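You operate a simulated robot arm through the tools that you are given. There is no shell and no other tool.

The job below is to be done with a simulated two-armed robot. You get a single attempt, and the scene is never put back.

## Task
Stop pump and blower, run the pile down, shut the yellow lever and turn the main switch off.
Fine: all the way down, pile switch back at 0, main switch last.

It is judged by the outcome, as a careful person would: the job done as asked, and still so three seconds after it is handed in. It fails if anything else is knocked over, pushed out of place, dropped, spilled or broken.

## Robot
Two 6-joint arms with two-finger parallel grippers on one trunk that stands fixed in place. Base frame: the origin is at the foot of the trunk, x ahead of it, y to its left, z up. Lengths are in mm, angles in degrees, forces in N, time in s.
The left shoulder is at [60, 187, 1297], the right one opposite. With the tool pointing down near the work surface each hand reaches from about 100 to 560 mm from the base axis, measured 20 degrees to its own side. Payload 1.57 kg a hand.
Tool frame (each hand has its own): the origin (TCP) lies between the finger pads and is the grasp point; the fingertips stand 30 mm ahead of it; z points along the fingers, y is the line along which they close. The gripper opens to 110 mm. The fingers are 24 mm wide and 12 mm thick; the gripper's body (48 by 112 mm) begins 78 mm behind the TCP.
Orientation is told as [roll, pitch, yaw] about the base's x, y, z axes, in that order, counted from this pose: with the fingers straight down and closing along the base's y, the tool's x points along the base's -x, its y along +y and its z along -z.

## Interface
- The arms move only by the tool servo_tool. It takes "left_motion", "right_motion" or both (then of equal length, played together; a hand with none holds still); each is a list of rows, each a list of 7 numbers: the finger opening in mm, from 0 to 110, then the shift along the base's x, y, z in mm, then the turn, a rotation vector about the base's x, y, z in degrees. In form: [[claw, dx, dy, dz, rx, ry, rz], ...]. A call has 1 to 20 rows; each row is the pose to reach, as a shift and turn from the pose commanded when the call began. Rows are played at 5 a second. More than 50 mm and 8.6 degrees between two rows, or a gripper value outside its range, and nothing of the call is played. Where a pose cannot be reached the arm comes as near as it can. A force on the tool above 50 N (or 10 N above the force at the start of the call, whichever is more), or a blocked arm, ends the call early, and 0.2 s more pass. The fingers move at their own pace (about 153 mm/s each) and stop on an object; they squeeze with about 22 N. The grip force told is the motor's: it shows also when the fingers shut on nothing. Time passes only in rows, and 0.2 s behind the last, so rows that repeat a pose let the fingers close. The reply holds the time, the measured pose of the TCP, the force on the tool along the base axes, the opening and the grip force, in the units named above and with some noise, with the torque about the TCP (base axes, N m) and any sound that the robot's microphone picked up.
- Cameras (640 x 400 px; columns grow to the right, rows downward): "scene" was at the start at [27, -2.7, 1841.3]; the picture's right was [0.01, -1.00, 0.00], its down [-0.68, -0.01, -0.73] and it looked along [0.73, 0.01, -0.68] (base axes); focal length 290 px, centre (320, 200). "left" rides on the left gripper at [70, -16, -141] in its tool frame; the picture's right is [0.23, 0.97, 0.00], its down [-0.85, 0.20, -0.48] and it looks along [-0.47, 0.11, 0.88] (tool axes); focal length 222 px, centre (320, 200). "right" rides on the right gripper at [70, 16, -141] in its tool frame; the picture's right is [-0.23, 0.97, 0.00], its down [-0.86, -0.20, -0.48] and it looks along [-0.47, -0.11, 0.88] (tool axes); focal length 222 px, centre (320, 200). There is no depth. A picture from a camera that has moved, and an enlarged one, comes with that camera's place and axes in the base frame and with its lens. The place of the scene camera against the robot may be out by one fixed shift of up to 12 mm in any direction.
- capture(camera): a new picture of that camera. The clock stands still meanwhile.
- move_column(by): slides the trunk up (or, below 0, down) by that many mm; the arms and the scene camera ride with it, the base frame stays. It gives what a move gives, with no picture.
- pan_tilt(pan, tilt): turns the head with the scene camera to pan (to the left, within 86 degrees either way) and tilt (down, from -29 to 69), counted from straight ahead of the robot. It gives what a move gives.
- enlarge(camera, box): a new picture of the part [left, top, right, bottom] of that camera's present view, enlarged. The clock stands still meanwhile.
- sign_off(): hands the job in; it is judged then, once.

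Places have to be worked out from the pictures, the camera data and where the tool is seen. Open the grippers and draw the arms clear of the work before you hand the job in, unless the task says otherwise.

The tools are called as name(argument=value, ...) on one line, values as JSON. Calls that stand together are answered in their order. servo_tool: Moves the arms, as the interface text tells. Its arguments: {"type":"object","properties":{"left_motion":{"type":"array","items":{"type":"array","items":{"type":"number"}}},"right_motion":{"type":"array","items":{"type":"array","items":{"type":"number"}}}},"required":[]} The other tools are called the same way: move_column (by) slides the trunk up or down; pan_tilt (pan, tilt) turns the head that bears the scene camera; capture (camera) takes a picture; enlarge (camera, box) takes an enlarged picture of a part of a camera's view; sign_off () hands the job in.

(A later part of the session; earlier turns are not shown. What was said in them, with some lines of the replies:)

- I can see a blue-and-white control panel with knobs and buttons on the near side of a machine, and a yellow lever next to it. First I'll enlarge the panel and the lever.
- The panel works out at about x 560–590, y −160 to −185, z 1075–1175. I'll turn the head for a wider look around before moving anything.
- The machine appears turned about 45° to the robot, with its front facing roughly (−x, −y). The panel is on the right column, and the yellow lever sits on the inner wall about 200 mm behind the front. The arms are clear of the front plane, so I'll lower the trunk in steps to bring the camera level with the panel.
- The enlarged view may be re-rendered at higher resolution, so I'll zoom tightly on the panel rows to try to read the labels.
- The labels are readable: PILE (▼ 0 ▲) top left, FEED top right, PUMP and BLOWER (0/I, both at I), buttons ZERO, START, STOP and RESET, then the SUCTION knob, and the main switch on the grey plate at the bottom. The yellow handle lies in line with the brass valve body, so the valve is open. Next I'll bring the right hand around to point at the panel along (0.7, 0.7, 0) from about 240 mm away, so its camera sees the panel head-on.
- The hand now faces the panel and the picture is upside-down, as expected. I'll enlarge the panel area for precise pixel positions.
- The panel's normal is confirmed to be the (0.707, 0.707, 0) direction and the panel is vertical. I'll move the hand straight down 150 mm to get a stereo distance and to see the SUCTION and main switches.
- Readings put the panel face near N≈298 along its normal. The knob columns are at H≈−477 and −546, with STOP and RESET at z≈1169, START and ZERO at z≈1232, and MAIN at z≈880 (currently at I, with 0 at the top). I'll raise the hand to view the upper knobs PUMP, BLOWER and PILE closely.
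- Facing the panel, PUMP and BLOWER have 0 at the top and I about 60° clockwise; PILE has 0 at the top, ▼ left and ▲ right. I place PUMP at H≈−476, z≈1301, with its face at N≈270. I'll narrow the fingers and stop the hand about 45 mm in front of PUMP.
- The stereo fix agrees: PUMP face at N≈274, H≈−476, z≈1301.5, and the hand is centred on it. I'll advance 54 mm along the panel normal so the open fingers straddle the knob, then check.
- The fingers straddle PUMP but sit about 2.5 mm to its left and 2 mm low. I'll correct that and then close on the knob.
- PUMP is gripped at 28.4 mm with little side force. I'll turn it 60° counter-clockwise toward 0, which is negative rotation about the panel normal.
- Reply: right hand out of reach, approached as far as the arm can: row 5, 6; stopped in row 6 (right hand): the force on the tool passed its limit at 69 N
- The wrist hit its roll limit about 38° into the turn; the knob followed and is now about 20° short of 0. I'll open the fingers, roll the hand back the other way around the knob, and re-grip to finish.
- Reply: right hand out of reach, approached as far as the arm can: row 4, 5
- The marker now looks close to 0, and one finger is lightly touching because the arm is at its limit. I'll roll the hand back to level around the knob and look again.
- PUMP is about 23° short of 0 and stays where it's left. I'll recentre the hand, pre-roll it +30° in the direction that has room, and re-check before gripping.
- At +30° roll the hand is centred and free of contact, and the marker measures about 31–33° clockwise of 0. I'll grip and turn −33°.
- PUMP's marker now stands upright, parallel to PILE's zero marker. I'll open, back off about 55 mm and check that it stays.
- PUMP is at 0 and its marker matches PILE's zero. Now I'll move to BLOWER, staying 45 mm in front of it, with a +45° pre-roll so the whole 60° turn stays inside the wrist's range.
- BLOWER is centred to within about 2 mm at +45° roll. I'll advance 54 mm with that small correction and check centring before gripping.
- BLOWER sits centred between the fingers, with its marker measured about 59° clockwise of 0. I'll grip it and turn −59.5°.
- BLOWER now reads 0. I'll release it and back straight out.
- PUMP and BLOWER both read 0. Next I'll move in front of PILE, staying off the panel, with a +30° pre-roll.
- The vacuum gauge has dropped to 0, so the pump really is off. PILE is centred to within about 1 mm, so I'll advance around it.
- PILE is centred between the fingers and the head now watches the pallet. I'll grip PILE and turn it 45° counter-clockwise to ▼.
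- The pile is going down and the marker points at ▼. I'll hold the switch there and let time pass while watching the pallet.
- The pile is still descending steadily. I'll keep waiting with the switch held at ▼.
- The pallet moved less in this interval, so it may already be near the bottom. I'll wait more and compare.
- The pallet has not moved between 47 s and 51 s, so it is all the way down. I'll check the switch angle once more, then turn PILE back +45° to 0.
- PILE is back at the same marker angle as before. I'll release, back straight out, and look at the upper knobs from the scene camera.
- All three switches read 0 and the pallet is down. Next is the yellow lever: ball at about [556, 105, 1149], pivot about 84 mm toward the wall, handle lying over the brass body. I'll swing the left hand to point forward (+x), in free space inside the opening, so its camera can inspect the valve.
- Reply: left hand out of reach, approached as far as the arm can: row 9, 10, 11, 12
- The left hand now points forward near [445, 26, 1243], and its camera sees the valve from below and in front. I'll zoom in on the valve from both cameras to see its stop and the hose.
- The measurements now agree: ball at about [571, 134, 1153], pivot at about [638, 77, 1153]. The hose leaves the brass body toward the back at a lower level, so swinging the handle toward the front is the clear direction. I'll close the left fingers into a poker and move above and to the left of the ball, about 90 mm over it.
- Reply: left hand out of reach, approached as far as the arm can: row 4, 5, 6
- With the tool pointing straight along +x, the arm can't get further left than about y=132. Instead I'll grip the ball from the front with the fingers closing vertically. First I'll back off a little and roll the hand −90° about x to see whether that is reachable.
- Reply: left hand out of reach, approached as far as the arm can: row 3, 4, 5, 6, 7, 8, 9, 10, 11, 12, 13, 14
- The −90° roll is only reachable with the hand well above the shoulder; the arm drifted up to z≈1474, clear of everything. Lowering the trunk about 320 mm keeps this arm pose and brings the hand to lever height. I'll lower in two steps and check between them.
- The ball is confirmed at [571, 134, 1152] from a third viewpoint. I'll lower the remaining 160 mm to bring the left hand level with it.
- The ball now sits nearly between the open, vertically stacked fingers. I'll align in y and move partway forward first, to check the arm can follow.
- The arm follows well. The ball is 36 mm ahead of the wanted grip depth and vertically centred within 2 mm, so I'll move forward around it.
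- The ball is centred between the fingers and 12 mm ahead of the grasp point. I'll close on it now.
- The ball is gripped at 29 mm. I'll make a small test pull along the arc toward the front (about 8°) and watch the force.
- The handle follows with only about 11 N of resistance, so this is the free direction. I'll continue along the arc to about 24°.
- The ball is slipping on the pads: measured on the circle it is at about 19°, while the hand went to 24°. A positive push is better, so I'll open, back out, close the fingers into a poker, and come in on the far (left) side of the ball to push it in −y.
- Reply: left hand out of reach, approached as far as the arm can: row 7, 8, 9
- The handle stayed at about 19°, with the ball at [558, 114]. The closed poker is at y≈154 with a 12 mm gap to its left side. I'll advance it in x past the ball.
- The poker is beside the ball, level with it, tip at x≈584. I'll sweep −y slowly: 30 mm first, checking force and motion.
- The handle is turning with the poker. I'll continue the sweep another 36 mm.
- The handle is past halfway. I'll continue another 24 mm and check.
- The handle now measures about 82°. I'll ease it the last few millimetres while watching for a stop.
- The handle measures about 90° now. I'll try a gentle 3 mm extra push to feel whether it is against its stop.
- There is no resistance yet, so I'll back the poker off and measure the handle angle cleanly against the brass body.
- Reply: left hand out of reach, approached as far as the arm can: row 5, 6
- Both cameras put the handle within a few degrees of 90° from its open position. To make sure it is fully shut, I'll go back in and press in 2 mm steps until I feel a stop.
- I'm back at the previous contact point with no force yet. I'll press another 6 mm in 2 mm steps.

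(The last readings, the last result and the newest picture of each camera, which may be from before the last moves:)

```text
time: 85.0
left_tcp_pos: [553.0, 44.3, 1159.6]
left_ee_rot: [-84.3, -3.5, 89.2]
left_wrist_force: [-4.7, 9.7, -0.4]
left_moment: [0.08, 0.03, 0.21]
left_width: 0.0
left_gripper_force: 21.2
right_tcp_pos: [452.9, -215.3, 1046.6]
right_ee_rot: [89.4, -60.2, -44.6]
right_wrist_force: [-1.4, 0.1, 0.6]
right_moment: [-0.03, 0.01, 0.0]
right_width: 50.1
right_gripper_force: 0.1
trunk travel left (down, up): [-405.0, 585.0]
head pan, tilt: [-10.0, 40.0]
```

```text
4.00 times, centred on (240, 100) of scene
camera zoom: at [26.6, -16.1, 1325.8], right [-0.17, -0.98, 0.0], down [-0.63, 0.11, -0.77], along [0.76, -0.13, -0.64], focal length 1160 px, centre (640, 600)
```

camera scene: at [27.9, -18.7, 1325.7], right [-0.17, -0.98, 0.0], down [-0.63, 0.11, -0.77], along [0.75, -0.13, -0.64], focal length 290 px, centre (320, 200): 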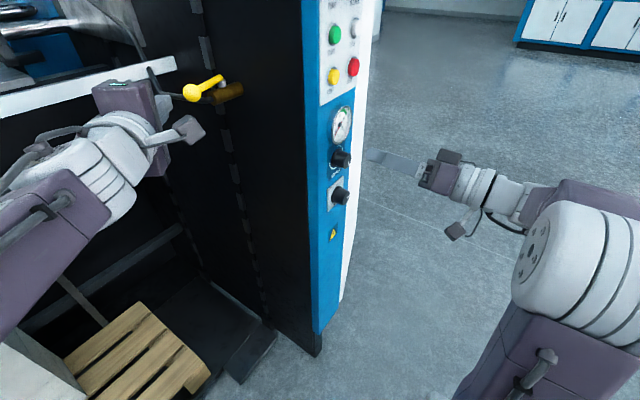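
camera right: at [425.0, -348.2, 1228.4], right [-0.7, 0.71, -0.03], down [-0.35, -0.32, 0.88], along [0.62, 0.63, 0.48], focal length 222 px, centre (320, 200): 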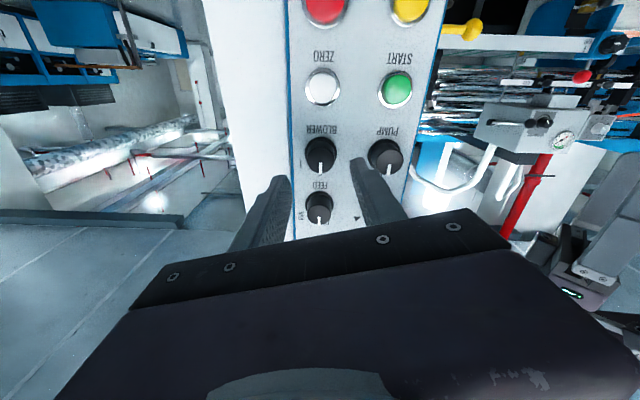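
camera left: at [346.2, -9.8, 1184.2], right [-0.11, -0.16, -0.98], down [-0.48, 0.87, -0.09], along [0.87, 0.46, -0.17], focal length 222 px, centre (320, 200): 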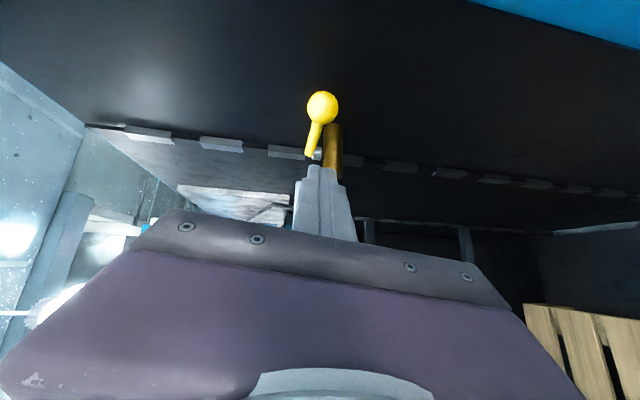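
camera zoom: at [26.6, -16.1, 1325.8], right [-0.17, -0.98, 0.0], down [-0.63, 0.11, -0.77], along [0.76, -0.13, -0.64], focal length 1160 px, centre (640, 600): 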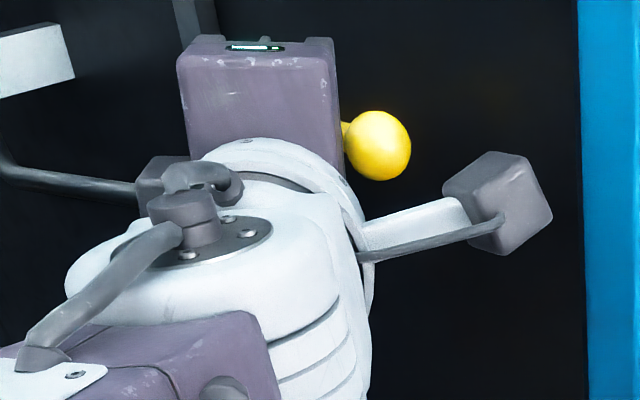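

Force rose to about 11 N and the handle stopped following: it is against its end stop, fully shut. I'll back the poker off to the left and out.

servo_tool(left_motion=[[0, 0, 8, 0, 0, 0, 0], [0, 0, 18, 0, 0, 0, 0], [0, -20, 20, 0, 0, 0, 0], [0, -42, 20, 0, 0, 0, 0], [0, -60, 20, 0, 0, 0, 0], [0, -60, 20, 0, 0, 0, 0]])

enlarge(camera="left", box=[240, 50, 400, 190])

capture(camera="scene")

```text
time: 86.4
left_tcp_pos: [494.7, 59.1, 1158.5]
left_ee_rot: [-84.1, -3.6, 89.0]
left_wrist_force: [-0.3, 0.4, -0.9]
left_moment: [-0.01, 0.02, -0.01]
left_width: 0.0
left_gripper_force: 20.6
right_tcp_pos: [455.0, -217.4, 1045.9]
right_ee_rot: [89.4, -60.1, -44.7]
right_wrist_force: [-0.1, -0.2, 0.2]
right_moment: [0.0, -0.01, -0.01]
right_width: 49.7
right_gripper_force: 0.0
trunk travel left (down, up): [-405.0, 585.0]
head pan, tilt: [-10.0, 40.0]
```

```text
2.86 times, centred on (320, 120) of left
camera zoom: at [355.0, -10.1, 1186.2], right [-0.1, -0.16, -0.98], down [-0.48, 0.87, -0.09], along [0.87, 0.46, -0.17], focal length 635 px, centre (320, 429)
```

zoom: 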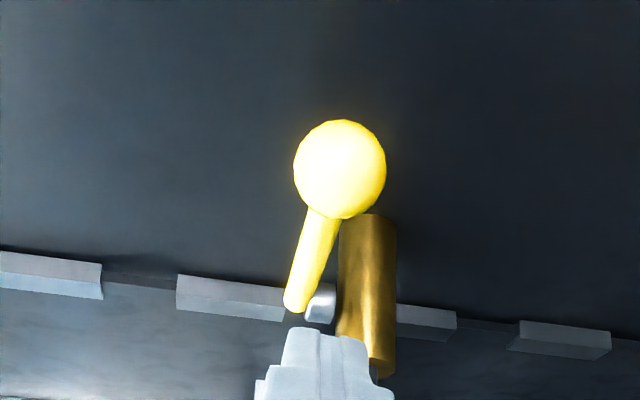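

```text
taken
camera scene: at [28.3, -18.8, 1325.7], right [-0.17, -0.98, 0.0], down [-0.63, 0.11, -0.77], along [0.75, -0.13, -0.64], focal length 290 px, centre (320, 200)
```

scene: 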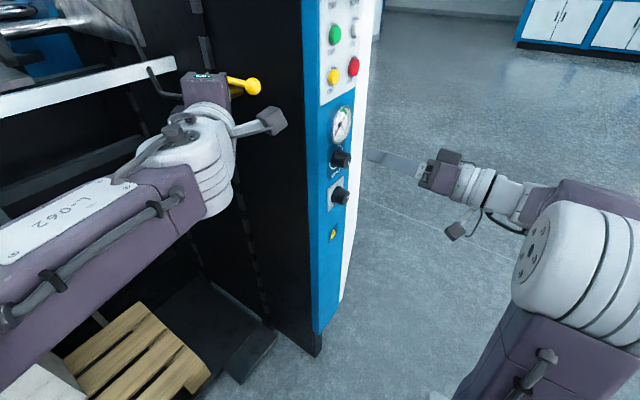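

The yellow lever is shut. Last comes MAIN at H≈−511, z≈880: I'll bring the right hand down to about 75 mm in front of it with +45° roll and take a close look.

servo_tool(right_motion=[[60, 7, -3, -33, 0, 0, 0], [60, 14, -7, -66, 0, 0, 0], [60, 20, -10, -99, 0, 0, 0], [60, 27, -13, -132, 0, 0, 0], [60, 33.3, -16.3, -166, 5.3, 5.3, 0], [60, 33.3, -16.3, -166, 10.6, 10.6, 0], [60, 33.3, -16.3, -166, 10.6, 10.6, 0]])

capture(camera="right")

enlarge(camera="right", box=[240, 120, 400, 220])

capture(camera="scene")

```text
time: 88.0
left_tcp_pos: [496.2, 60.4, 1158.6]
left_ee_rot: [-84.1, -3.6, 89.1]
left_wrist_force: [0.4, 0.5, -0.3]
left_moment: [0.05, -0.03, 0.01]
left_width: 0.0
left_gripper_force: 21.5
right_tcp_pos: [487.7, -231.7, 877.7]
right_ee_rot: [89.5, -45.0, -44.8]
right_wrist_force: [0.5, 0.0, 0.1]
right_moment: [0.03, -0.02, -0.02]
right_width: 59.9
right_gripper_force: 0.1
trunk travel left (down, up): [-405.0, 585.0]
head pan, tilt: [-10.0, 40.0]
```

```text
taken
camera right: at [344.8, -288.9, 841.1], right [-0.37, 0.38, 0.85], down [0.19, -0.86, 0.47], along [0.91, 0.33, 0.25], focal length 222 px, centre (320, 200)
```

right: 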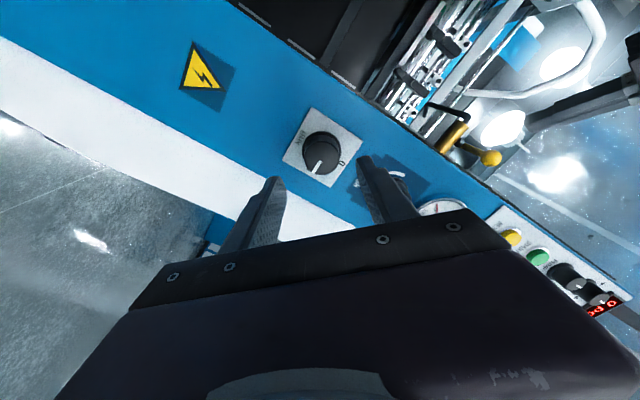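

```text
4.00 times, centred on (320, 170) of right
camera zoom: at [344.8, -288.9, 841.1], right [-0.37, 0.38, 0.85], down [0.19, -0.86, 0.47], along [0.91, 0.33, 0.25], focal length 888 px, centre (320, 320)
```

zoom: 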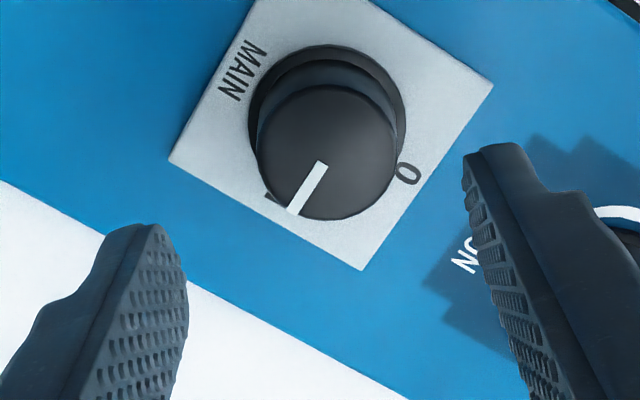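

```text
taken
camera scene: at [28.2, -19.0, 1325.7], right [-0.17, -0.98, 0.0], down [-0.63, 0.11, -0.77], along [0.75, -0.13, -0.64], focal length 290 px, centre (320, 200)
```

scene: 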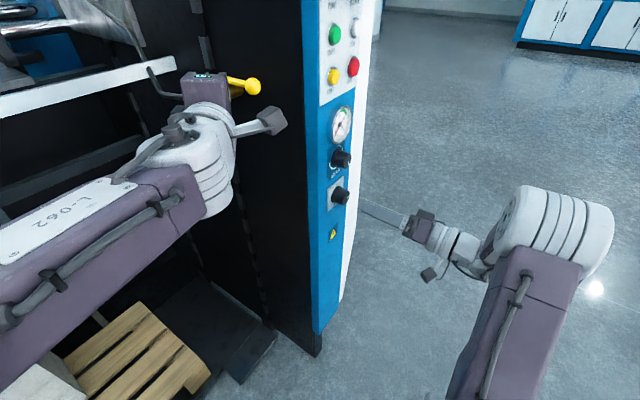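

MAIN is centred within 2 mm: face at N≈265, about 37 mm diameter, marker at 90° (I). I'll advance around it with the fingers at 60 mm.

servo_tool(right_motion=[[60, 13, 13, 1, 0, 0, 0], [60, 26, 26, 2, 0, 0, 0], [60, 38, 37, 2, 0, 0, 0], [60, 46, 45, 2, 0, 0, 0], [60, 50.8, 50.3, 2, 0, 0, 0], [60, 50.8, 50.3, 2, 0, 0, 0]])

enlarge(camera="right", box=[240, 140, 400, 240])

```text
time: 89.4
left_tcp_pos: [494.4, 60.8, 1158.2]
left_ee_rot: [-84.0, -3.6, 89.0]
left_wrist_force: [0.0, 0.4, -0.2]
left_moment: [0.0, 0.01, 0.03]
left_width: 0.0
left_gripper_force: 21.2
right_tcp_pos: [539.5, -182.7, 880.7]
right_ee_rot: [89.6, -45.2, -44.9]
right_wrist_force: [-0.8, 0.3, 0.0]
right_moment: [-0.01, -0.01, -0.03]
right_width: 60.0
right_gripper_force: 0.1
trunk travel left (down, up): [-405.0, 585.0]
head pan, tilt: [-10.0, 40.0]
```

```text
4.00 times, centred on (320, 190) of right
camera zoom: at [395.3, -240.8, 843.7], right [-0.37, 0.38, 0.85], down [0.19, -0.86, 0.47], along [0.91, 0.33, 0.25], focal length 888 px, centre (320, 240)
```

zoom: 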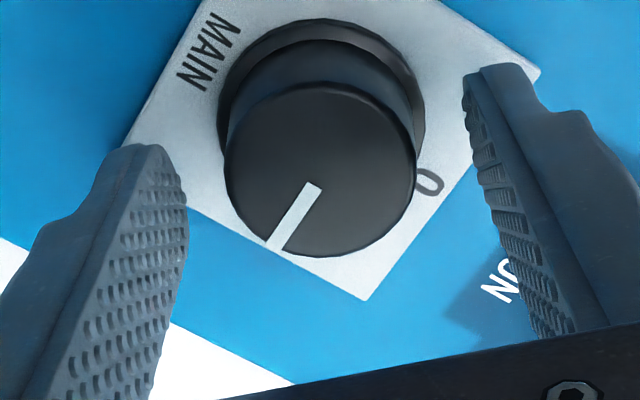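

MAIN is well centred between the fingers. I'll grip it and turn the first 55° counter-clockwise.

servo_tool(right_motion=[[45, 0, 0, 0, 0, 0, 0], [25, 0, 0, 0, 0, 0, 0], [25, 0, 0, 0, 0, 0, 0], [25, 0, 0, 0, -5.56, -5.56, 0], [25, 0, 0, 0, -11.1, -11.1, 0], [25, 0, 0, 0, -16.7, -16.7, 0], [25, 0, 0, 0, -22.2, -22.2, 0], [25, 0, 0, 0, -27.8, -27.8, 0], [25, 0, 0, 0, -33.3, -33.3, 0], [25, 0, 0, 0, -38.9, -38.9, 0], [25, 0, 0, 0, -38.9, -38.9, 0]])

enlarge(camera="right", box=[240, 140, 400, 240])

enlarge(camera="scene", box=[310, 140, 410, 240])

```text
time: 91.8
left_tcp_pos: [495.1, 60.7, 1159.1]
left_ee_rot: [-84.0, -3.6, 89.0]
left_wrist_force: [0.0, -0.6, -0.4]
left_moment: [-0.01, 0.01, 0.02]
left_width: 0.1
left_gripper_force: 20.7
right_tcp_pos: [537.9, -183.1, 880.5]
right_ee_rot: [-88.0, -80.0, 133.0]
right_wrist_force: [-13.3, 4.8, -20.8]
right_moment: [-0.89, 0.91, 0.03]
right_width: 38.0
right_gripper_force: 44.5
trunk travel left (down, up): [-405.0, 585.0]
head pan, tilt: [-10.0, 40.0]
```

```text
4.00 times, centred on (320, 190) of right
camera zoom: at [434.9, -280.8, 810.5], right [-0.7, 0.71, 0.05], down [-0.3, -0.37, 0.88], along [0.64, 0.6, 0.47], focal length 888 px, centre (320, 240)
```

zoom: 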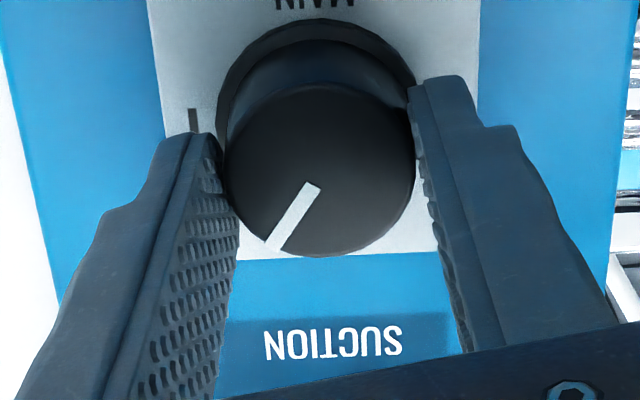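

```text
4.00 times, centred on (360, 190) of scene
camera zoom: at [28.4, -18.5, 1325.6], right [-0.17, -0.98, 0.0], down [-0.63, 0.11, -0.77], along [0.75, -0.13, -0.64], focal length 1160 px, centre (160, 240)
```

zoom: 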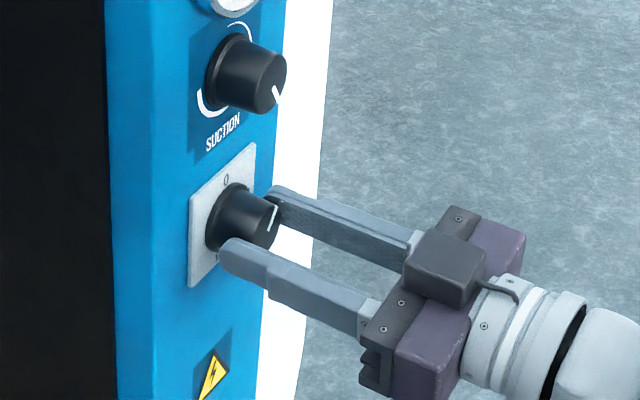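

The marker has moved 55°, with about 34° left. I'll open, roll the hand back +45° around the knob, and check centring for the second bite.

servo_tool(right_motion=[[45, 0, 0, 0, 0, 0, 0], [60, 0, 0, 0, 0, 0, 0], [60, 0, 0, 0, 0, 0, 0], [60, 0, 0, 0, 5.3, 5.3, 0], [60, 0, 0, 0, 10.6, 10.6, 0], [60, 0, 0, 0, 15.9, 15.9, 0], [60, 0, 0, 0, 21.2, 21.2, 0], [60, 0, 0, 0, 26.5, 26.5, 0], [60, 0, 0, 0, 31.8, 31.8, 0], [60, 0, 0, 0, 31.8, 31.8, 0]])

enlarge(camera="right", box=[240, 140, 400, 240])

```text
time: 94.0
left_tcp_pos: [495.8, 62.0, 1158.1]
left_ee_rot: [-84.0, -3.6, 88.9]
left_wrist_force: [-0.2, -0.9, -0.3]
left_moment: [0.02, 0.0, -0.02]
left_width: 0.1
left_gripper_force: 21.0
right_tcp_pos: [537.9, -182.9, 882.6]
right_ee_rot: [89.5, -55.0, -44.7]
right_wrist_force: [-0.4, 0.1, 0.1]
right_moment: [0.02, 0.03, -0.02]
right_width: 60.1
right_gripper_force: 0.0
trunk travel left (down, up): [-405.0, 585.0]
head pan, tilt: [-10.0, 40.0]
```

```text
4.00 times, centred on (320, 190) of right
camera zoom: at [400.4, -246.2, 835.5], right [-0.47, 0.48, 0.74], down [0.12, -0.8, 0.59], along [0.87, 0.37, 0.31], focal length 888 px, centre (320, 240)
```

zoom: 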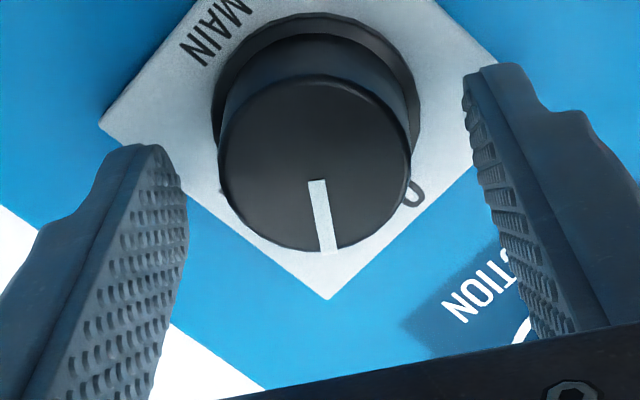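

The marker measures about 40° short of 0. I'll nudge the hand 2 mm to centre it, grip again and turn −41°.

servo_tool(right_motion=[[60, 1.1, -1.1, -1.1, 0, 0, 0], [45, 1.1, -1.1, -1.1, 0, 0, 0], [25, 1.1, -1.1, -1.1, 0, 0, 0], [25, 1.1, -1.1, -1.1, 0, 0, 0], [25, 1.1, -1.1, -1.1, -4.83, -4.83, 0], [25, 1.1, -1.1, -1.1, -9.66, -9.66, 0], [25, 1.1, -1.1, -1.1, -14.5, -14.5, 0], [25, 1.1, -1.1, -1.1, -19.3, -19.3, 0], [25, 1.1, -1.1, -1.1, -24.2, -24.2, 0], [25, 1.1, -1.1, -1.1, -29, -29, 0], [25, 1.1, -1.1, -1.1, -29, -29, 0]])

enlarge(camera="right", box=[240, 140, 400, 240])

enlarge(camera="scene", box=[310, 140, 410, 240])

```text
time: 96.4
left_tcp_pos: [491.4, 61.4, 1160.4]
left_ee_rot: [-84.2, -3.6, 89.0]
left_wrist_force: [-0.5, 0.5, -1.1]
left_moment: [0.0, 0.01, 0.01]
left_width: 0.0
left_gripper_force: 21.0
right_tcp_pos: [537.8, -183.4, 882.2]
right_ee_rot: [-89.6, -83.7, 134.5]
right_wrist_force: [-17.1, 4.5, 1.6]
right_moment: [0.39, 0.03, 0.58]
right_width: 38.1
right_gripper_force: 43.3
trunk travel left (down, up): [-405.0, 585.0]
head pan, tilt: [-10.0, 40.0]
```

```text
4.00 times, centred on (320, 190) of right
camera zoom: at [431.1, -277.5, 811.3], right [-0.7, 0.7, 0.12], down [-0.27, -0.41, 0.87], along [0.66, 0.58, 0.47], focal length 888 px, centre (320, 240)
```

zoom: 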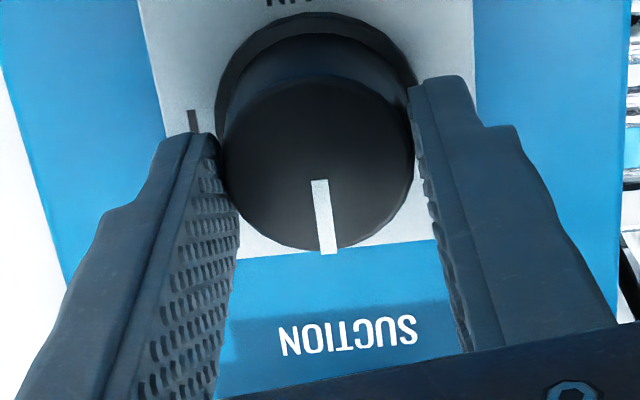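

```text
4.00 times, centred on (360, 190) of scene
camera zoom: at [24.4, -17.9, 1325.8], right [-0.17, -0.98, 0.0], down [-0.63, 0.11, -0.77], along [0.76, -0.13, -0.64], focal length 1160 px, centre (160, 240)
```

zoom: 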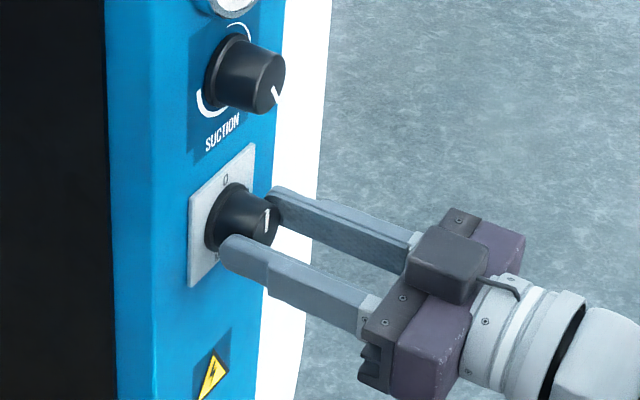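

The marker is now nearly upright. I'll release and check whether it springs back at all.

servo_tool(right_motion=[[42, 0, 0, 0, 0, 0, 0], [50, 0, 0, 0, 0, 0, 0], [60, 0, 0, 0, 0, 0, 0], [60, 0, 0, 0, 0, 0, 0]])

enlarge(camera="right", box=[240, 140, 400, 240])

enlarge(camera="scene", box=[320, 150, 360, 220])

```text
time: 97.4
left_tcp_pos: [495.2, 60.6, 1158.5]
left_ee_rot: [-83.9, -3.6, 88.9]
left_wrist_force: [0.2, -0.7, 0.4]
left_moment: [0.03, 0.01, 0.03]
left_width: 0.0
left_gripper_force: 21.2
right_tcp_pos: [540.4, -184.5, 879.8]
right_ee_rot: [-88.8, -83.8, 133.6]
right_wrist_force: [1.2, 0.1, 0.5]
right_moment: [0.02, -0.01, 0.05]
right_width: 59.7
right_gripper_force: 0.1
trunk travel left (down, up): [-405.0, 585.0]
head pan, tilt: [-10.0, 40.0]
```

```text
4.00 times, centred on (320, 190) of right
camera zoom: at [433.4, -278.2, 810.1], right [-0.7, 0.71, 0.12], down [-0.26, -0.41, 0.87], along [0.67, 0.58, 0.47], focal length 888 px, centre (320, 240)
```

zoom: 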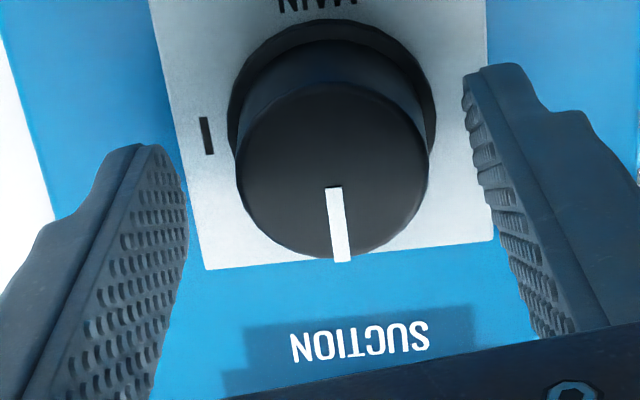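

```text
5.71 times, centred on (340, 185) of scene
camera zoom: at [28.0, -18.7, 1325.7], right [-0.17, -0.98, 0.0], down [-0.63, 0.11, -0.77], along [0.75, -0.13, -0.64], focal length 1657 px, centre (206, 286)
```

zoom: 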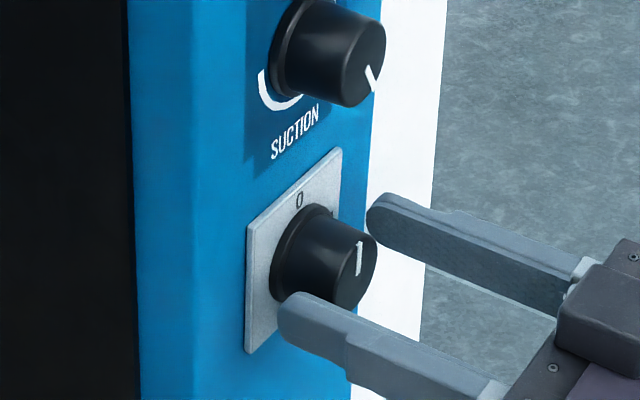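

MAIN's marker measures within about 1° of 0. I'll back the right hand straight out well clear of the panel, then look for the display going dark.

servo_tool(right_motion=[[60, -14, -14, 0, 0, 0, 0], [60, -28, -28, 0, 0, 0, 0], [60, -45, -45, 0, 0, 0, 0], [60, -65, -65, 0, 0, 0, 0], [60, -85, -85, 0, 0, 0, 0], [60, -85, -85, 0, 0, 0, 0]])

pan_tilt(pan=-10, tilt=15)

capture(camera="scene")

capture(camera="right")

```text
time: 98.8
left_tcp_pos: [495.9, 60.4, 1158.1]
left_ee_rot: [-84.0, -3.6, 89.0]
left_wrist_force: [-0.7, 0.0, -0.6]
left_moment: [-0.02, 0.01, 0.0]
left_width: 0.0
left_gripper_force: 21.3
right_tcp_pos: [458.7, -269.6, 881.9]
right_ee_rot: [-88.8, -83.9, 133.4]
right_wrist_force: [0.8, 0.1, 0.1]
right_moment: [0.0, -0.01, 0.0]
right_width: 59.9
right_gripper_force: 0.0
trunk travel left (down, up): [-405.0, 585.0]
head pan, tilt: [-10.0, 40.0]
```

```text
time: 99.7
left_tcp_pos: [496.9, 59.7, 1159.0]
left_ee_rot: [-84.0, -3.7, 89.0]
left_wrist_force: [0.1, 0.3, 0.3]
left_moment: [0.05, 0.01, -0.02]
left_width: 0.2
left_gripper_force: 21.2
right_tcp_pos: [457.8, -270.8, 883.5]
right_ee_rot: [-89.0, -84.0, 133.6]
right_wrist_force: [-0.2, 0.5, -0.6]
right_moment: [0.0, 0.01, 0.02]
right_width: 60.0
right_gripper_force: 0.0
trunk travel left (down, up): [-405.0, 585.0]
head pan, tilt: [-10.0, 15.0]
```

```text
taken
camera scene: at [36.2, -20.2, 1365.2], right [-0.17, -0.98, 0.0], down [-0.26, 0.04, -0.97], along [0.95, -0.17, -0.26], focal length 290 px, centre (320, 200)
```

scene: 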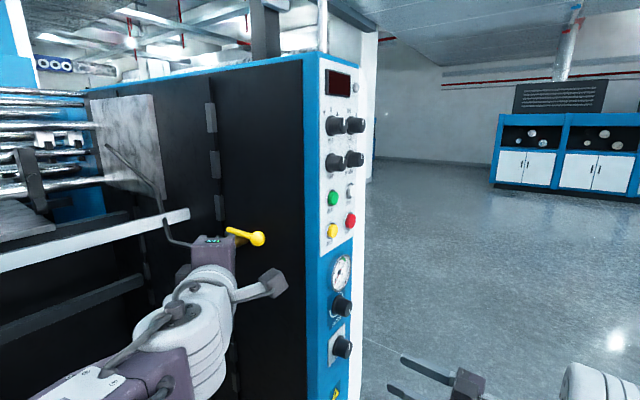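

```text
taken
camera right: at [351.1, -363.8, 813.0], right [-0.7, 0.71, 0.12], down [-0.26, -0.41, 0.87], along [0.67, 0.58, 0.47], focal length 222 px, centre (320, 200)
```

right: 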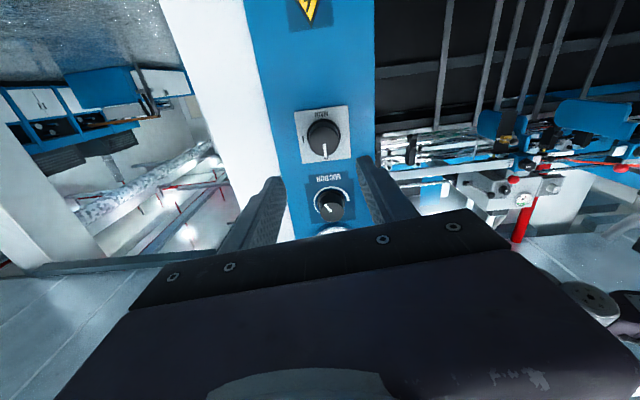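

The display has gone dark, so the main power is off. I'll zoom in to verify every switch and the lever.

enlarge(camera="scene", box=[310, 60, 390, 180])

enlarge(camera="scene", box=[310, 240, 390, 380])

enlarge(camera="right", box=[270, 80, 380, 220])

enlarge(camera="scene", box=[180, 190, 300, 270])

```text
3.33 times, centred on (350, 120) of scene
camera zoom: at [36.2, -20.2, 1365.2], right [-0.17, -0.98, 0.0], down [-0.26, 0.04, -0.97], along [0.95, -0.17, -0.26], focal length 967 px, centre (220, 467)
```

zoom: 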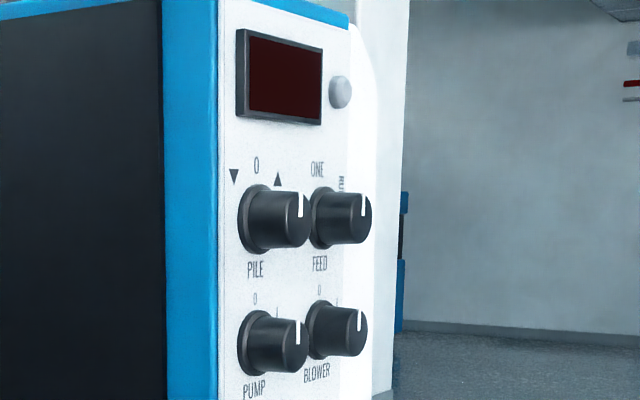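

```text
2.86 times, centred on (350, 310) of scene
camera zoom: at [36.2, -20.2, 1365.2], right [-0.17, -0.98, 0.0], down [-0.26, 0.04, -0.97], along [0.95, -0.17, -0.26], focal length 829 px, centre (234, -114)
```

zoom: 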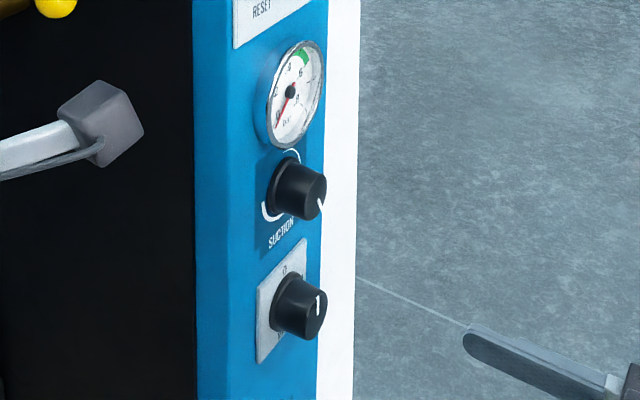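

```text
2.86 times, centred on (325, 150) of right
camera zoom: at [351.1, -363.8, 813.0], right [-0.7, 0.71, 0.12], down [-0.26, -0.41, 0.87], along [0.67, 0.58, 0.47], focal length 635 px, centre (306, 343)
```

zoom: 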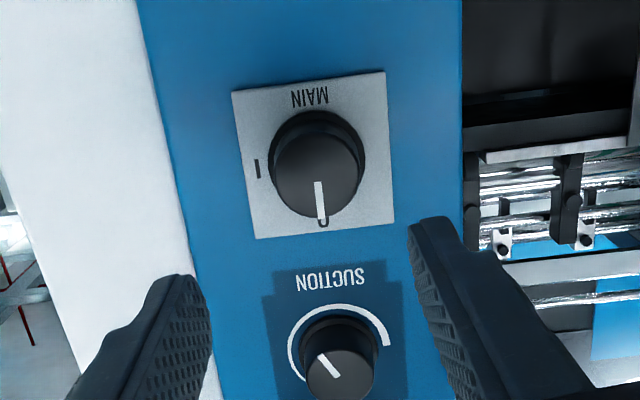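

```text
5.00 times, centred on (240, 230) of scene
camera zoom: at [36.2, -20.2, 1365.2], right [-0.17, -0.98, 0.0], down [-0.26, 0.04, -0.97], along [0.95, -0.17, -0.26], focal length 1450 px, centre (720, 50)
```

zoom: 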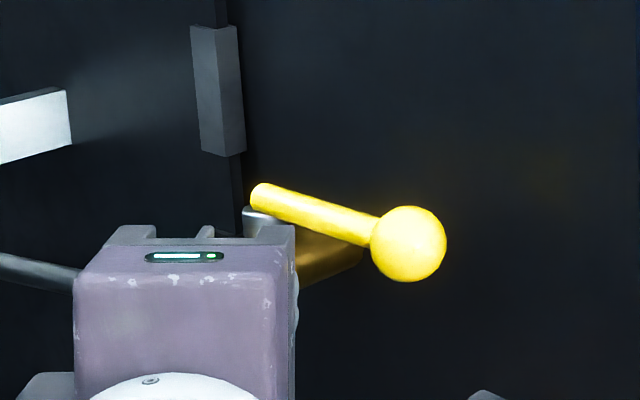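

Everything reads right: PILE, PUMP, BLOWER and MAIN at 0, display dark, gauge 0, lever shut. Now I'll open the left gripper and draw the right hand further back before raising the trunk.

servo_tool(left_motion=[[30, 0, 0, 0, 0, 0, 0], [60, -3, 0, 0, 0, 0, 0], [80, -6, 0, 0, 0, 0, 0], [80, -8, 0, 0, 0, 0, 0], [80, -8, 0, 0, 0, 0, 0]], right_motion=[[60, -15, -15, 0, 0, 0, 0], [80, -30, -30, 0, 0, 0, 0], [100, -45, -45, 0, 0, 0, 0], [100, -60, -60, 0, 0, 0, 0], [100, -60, -60, 0, 0, 0, 0]])

capture(camera="scene")

```text
time: 100.8
left_tcp_pos: [486.1, 61.6, 1158.6]
left_ee_rot: [-84.1, -3.6, 89.0]
left_wrist_force: [-0.9, 0.3, -0.1]
left_moment: [0.0, -0.01, -0.02]
left_width: 80.3
left_gripper_force: 0.1
right_tcp_pos: [396.4, -330.0, 879.5]
right_ee_rot: [-88.9, -84.0, 133.7]
right_wrist_force: [-0.3, -0.1, -0.6]
right_moment: [0.01, 0.05, 0.04]
right_width: 99.7
right_gripper_force: 0.0
trunk travel left (down, up): [-405.0, 585.0]
head pan, tilt: [-10.0, 15.0]
```

```text
taken
camera scene: at [36.5, -20.0, 1365.3], right [-0.17, -0.98, 0.0], down [-0.26, 0.04, -0.97], along [0.95, -0.17, -0.26], focal length 290 px, centre (320, 200)
```

scene: 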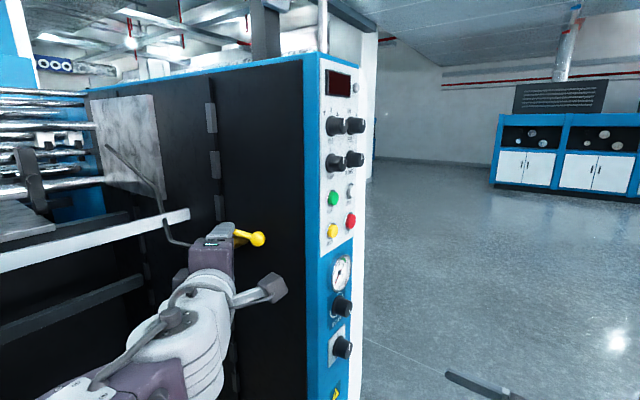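

Both hands are free and clear of contact. I'll raise the trunk 320 mm, which lifts the left hand straight up away from the lever along the way it came.

move_column(by=320)

pan_tilt(pan=5, tilt=45)

capture(camera="scene")

```text
time: 104.0
left_tcp_pos: [485.7, 60.8, 1478.2]
left_ee_rot: [-84.1, -3.6, 88.9]
left_wrist_force: [0.4, 0.5, 0.2]
left_moment: [0.02, 0.0, 0.02]
left_width: 80.0
left_gripper_force: 0.0
right_tcp_pos: [395.3, -328.2, 1198.9]
right_ee_rot: [-88.8, -83.9, 133.5]
right_wrist_force: [-0.8, -0.1, -0.6]
right_moment: [0.0, -0.02, -0.04]
right_width: 99.9
right_gripper_force: 0.1
trunk travel left (down, up): [-725.0, 265.0]
head pan, tilt: [-10.0, 15.0]
```

```text
time: 105.0
left_tcp_pos: [486.1, 60.5, 1479.1]
left_ee_rot: [-84.0, -3.7, 88.9]
left_wrist_force: [0.0, -0.6, 0.1]
left_moment: [0.0, 0.01, 0.02]
left_width: 80.3
left_gripper_force: 0.1
right_tcp_pos: [396.3, -329.8, 1200.1]
right_ee_rot: [-88.9, -84.0, 133.6]
right_wrist_force: [-0.3, 0.0, -0.2]
right_moment: [0.01, 0.01, 0.03]
right_width: 100.1
right_gripper_force: 0.1
trunk travel left (down, up): [-725.0, 265.0]
head pan, tilt: [5.0, 45.0]
```

```text
taken
camera scene: at [25.3, 3.0, 1638.6], right [0.09, -1.0, 0.0], down [-0.7, -0.06, -0.71], along [0.7, 0.06, -0.71], focal length 290 px, centre (320, 200)
```

scene: 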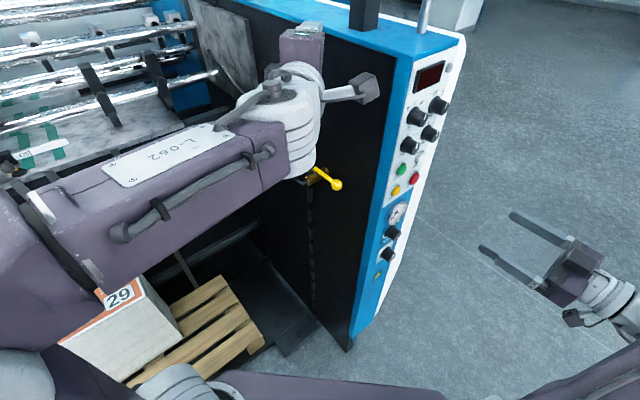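

All clear so far; the pallet is down, the stack stands, and the lever is shut. I'll draw the left hand out of the opening along −n in small steps.

servo_tool(left_motion=[[80, -14, -14, 0, 0, 0, 0], [80, -28, -28, 0, 0, 0, 0], [80, -42, -42, 0, 0, 0, 0]])

capture(camera="scene")

```text
time: 105.8
left_tcp_pos: [446.2, 19.1, 1484.4]
left_ee_rot: [-83.8, -3.9, 88.9]
left_wrist_force: [-0.3, 0.3, 0.4]
left_moment: [0.0, -0.03, -0.03]
left_width: 79.8
left_gripper_force: 0.0
left hand out of reach, approached as far as the arm can: row 3
right_tcp_pos: [396.3, -329.4, 1200.9]
right_ee_rot: [-89.1, -83.9, 133.8]
right_wrist_force: [-0.1, -0.2, 0.5]
right_moment: [0.01, -0.01, -0.01]
right_width: 100.1
right_gripper_force: 0.0
trunk travel left (down, up): [-725.0, 265.0]
head pan, tilt: [5.0, 45.0]
```

```text
taken
camera scene: at [25.1, 2.9, 1638.5], right [0.09, -1.0, 0.0], down [-0.7, -0.06, -0.71], along [0.7, 0.06, -0.71], focal length 290 px, centre (320, 200)
```

scene: 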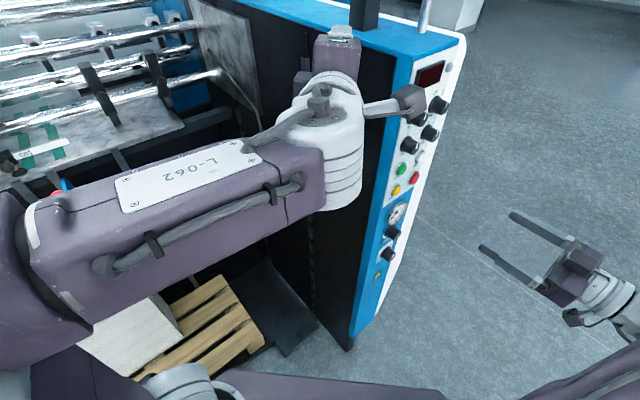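

The left hand is now well back and about 330 mm above the lever, at the edge of its reach. Raising the trunk another 200 mm lifts both hands clear above the machine opening; the corner post is over 150 mm away.

move_column(by=200)

capture(camera="scene")

enlarge(camera="scene", box=[360, 80, 460, 260])

pan_tilt(pan=30, tilt=55)

capture(camera="scene")

```text
time: 107.9
left_tcp_pos: [446.6, 19.1, 1683.9]
left_ee_rot: [-83.6, -3.8, 88.9]
left_wrist_force: [0.4, 0.9, 0.9]
left_moment: [0.0, 0.0, 0.01]
left_width: 80.3
left_gripper_force: 0.2
right_tcp_pos: [395.8, -329.2, 1399.8]
right_ee_rot: [-89.0, -83.9, 133.6]
right_wrist_force: [-0.2, -0.6, -0.4]
right_moment: [0.01, 0.01, -0.02]
right_width: 99.7
right_gripper_force: 0.1
trunk travel left (down, up): [-925.0, 65.0]
head pan, tilt: [5.0, 45.0]
```

```text
taken
camera scene: at [25.3, 3.0, 1838.4], right [0.09, -1.0, 0.0], down [-0.7, -0.06, -0.71], along [0.7, 0.06, -0.71], focal length 290 px, centre (320, 200)
```

scene: 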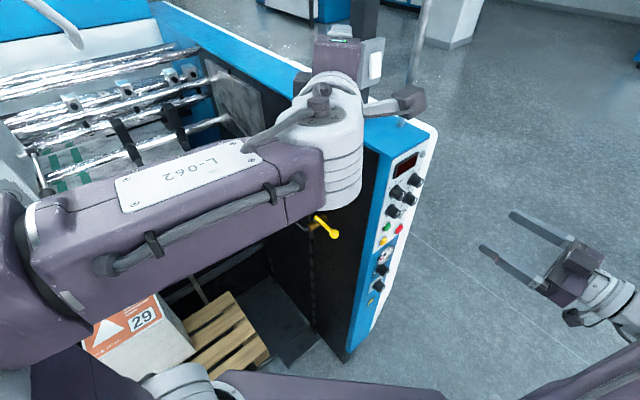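

```text
2.22 times, centred on (410, 170) of scene
camera zoom: at [25.3, 3.0, 1838.4], right [0.09, -1.0, 0.0], down [-0.7, -0.06, -0.71], along [0.7, 0.06, -0.71], focal length 644 px, centre (120, 267)
```

zoom: 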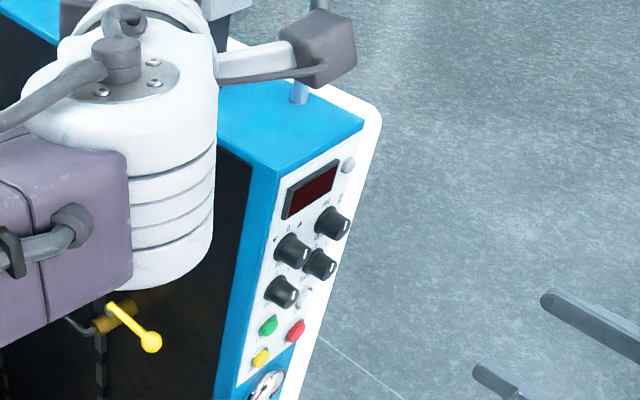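

```text
time: 108.8
left_tcp_pos: [445.6, 20.8, 1683.4]
left_ee_rot: [-83.7, -3.8, 88.9]
left_wrist_force: [-0.6, 0.7, 0.3]
left_moment: [-0.02, -0.01, 0.0]
left_width: 80.0
left_gripper_force: 0.0
right_tcp_pos: [396.8, -329.5, 1400.2]
right_ee_rot: [-88.9, -83.9, 133.7]
right_wrist_force: [0.0, -0.2, -0.8]
right_moment: [0.0, -0.02, 0.0]
right_width: 100.0
right_gripper_force: 0.1
trunk travel left (down, up): [-925.0, 65.0]
head pan, tilt: [30.0, 55.0]
```

```text
taken
camera scene: at [6.7, 31.9, 1825.1], right [0.5, -0.87, 0.0], down [-0.71, -0.41, -0.57], along [0.5, 0.29, -0.82], focal length 290 px, centre (320, 200)
```

scene: 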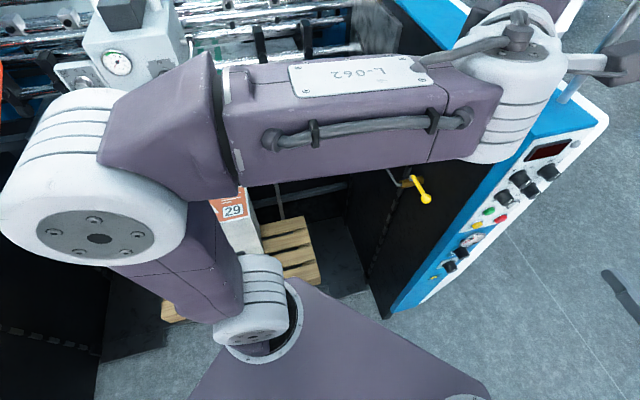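

Final check: pallet at the bottom, PUMP, BLOWER and PILE at 0, lever shut across the valve, MAIN turned off last with the display dark. Both grippers are open and clear, so I'm handing in.

sign_off()

```text
The job is handed in.
```

The shutdown is finished and handed in. I don't have the verdict back yet.

- **Pump and blower:** both switches are at 0, and the suction gauge dropped to 0 once the pump was off.
- **Pile:** I ran it down until the pallet had not moved for about 4 seconds, then turned the pile switch back to 0.
- **Yellow lever:** it is turned a quarter turn across the valve and pressed against its end stop. I swung it toward the front, where there was no hose in the way.
- **Main switch:** I turned it off last; it reads 0 and the display is dark.

I knocked or dropped nothing along the way. Both grippers are open, and the arms are clear of the panel and lever.
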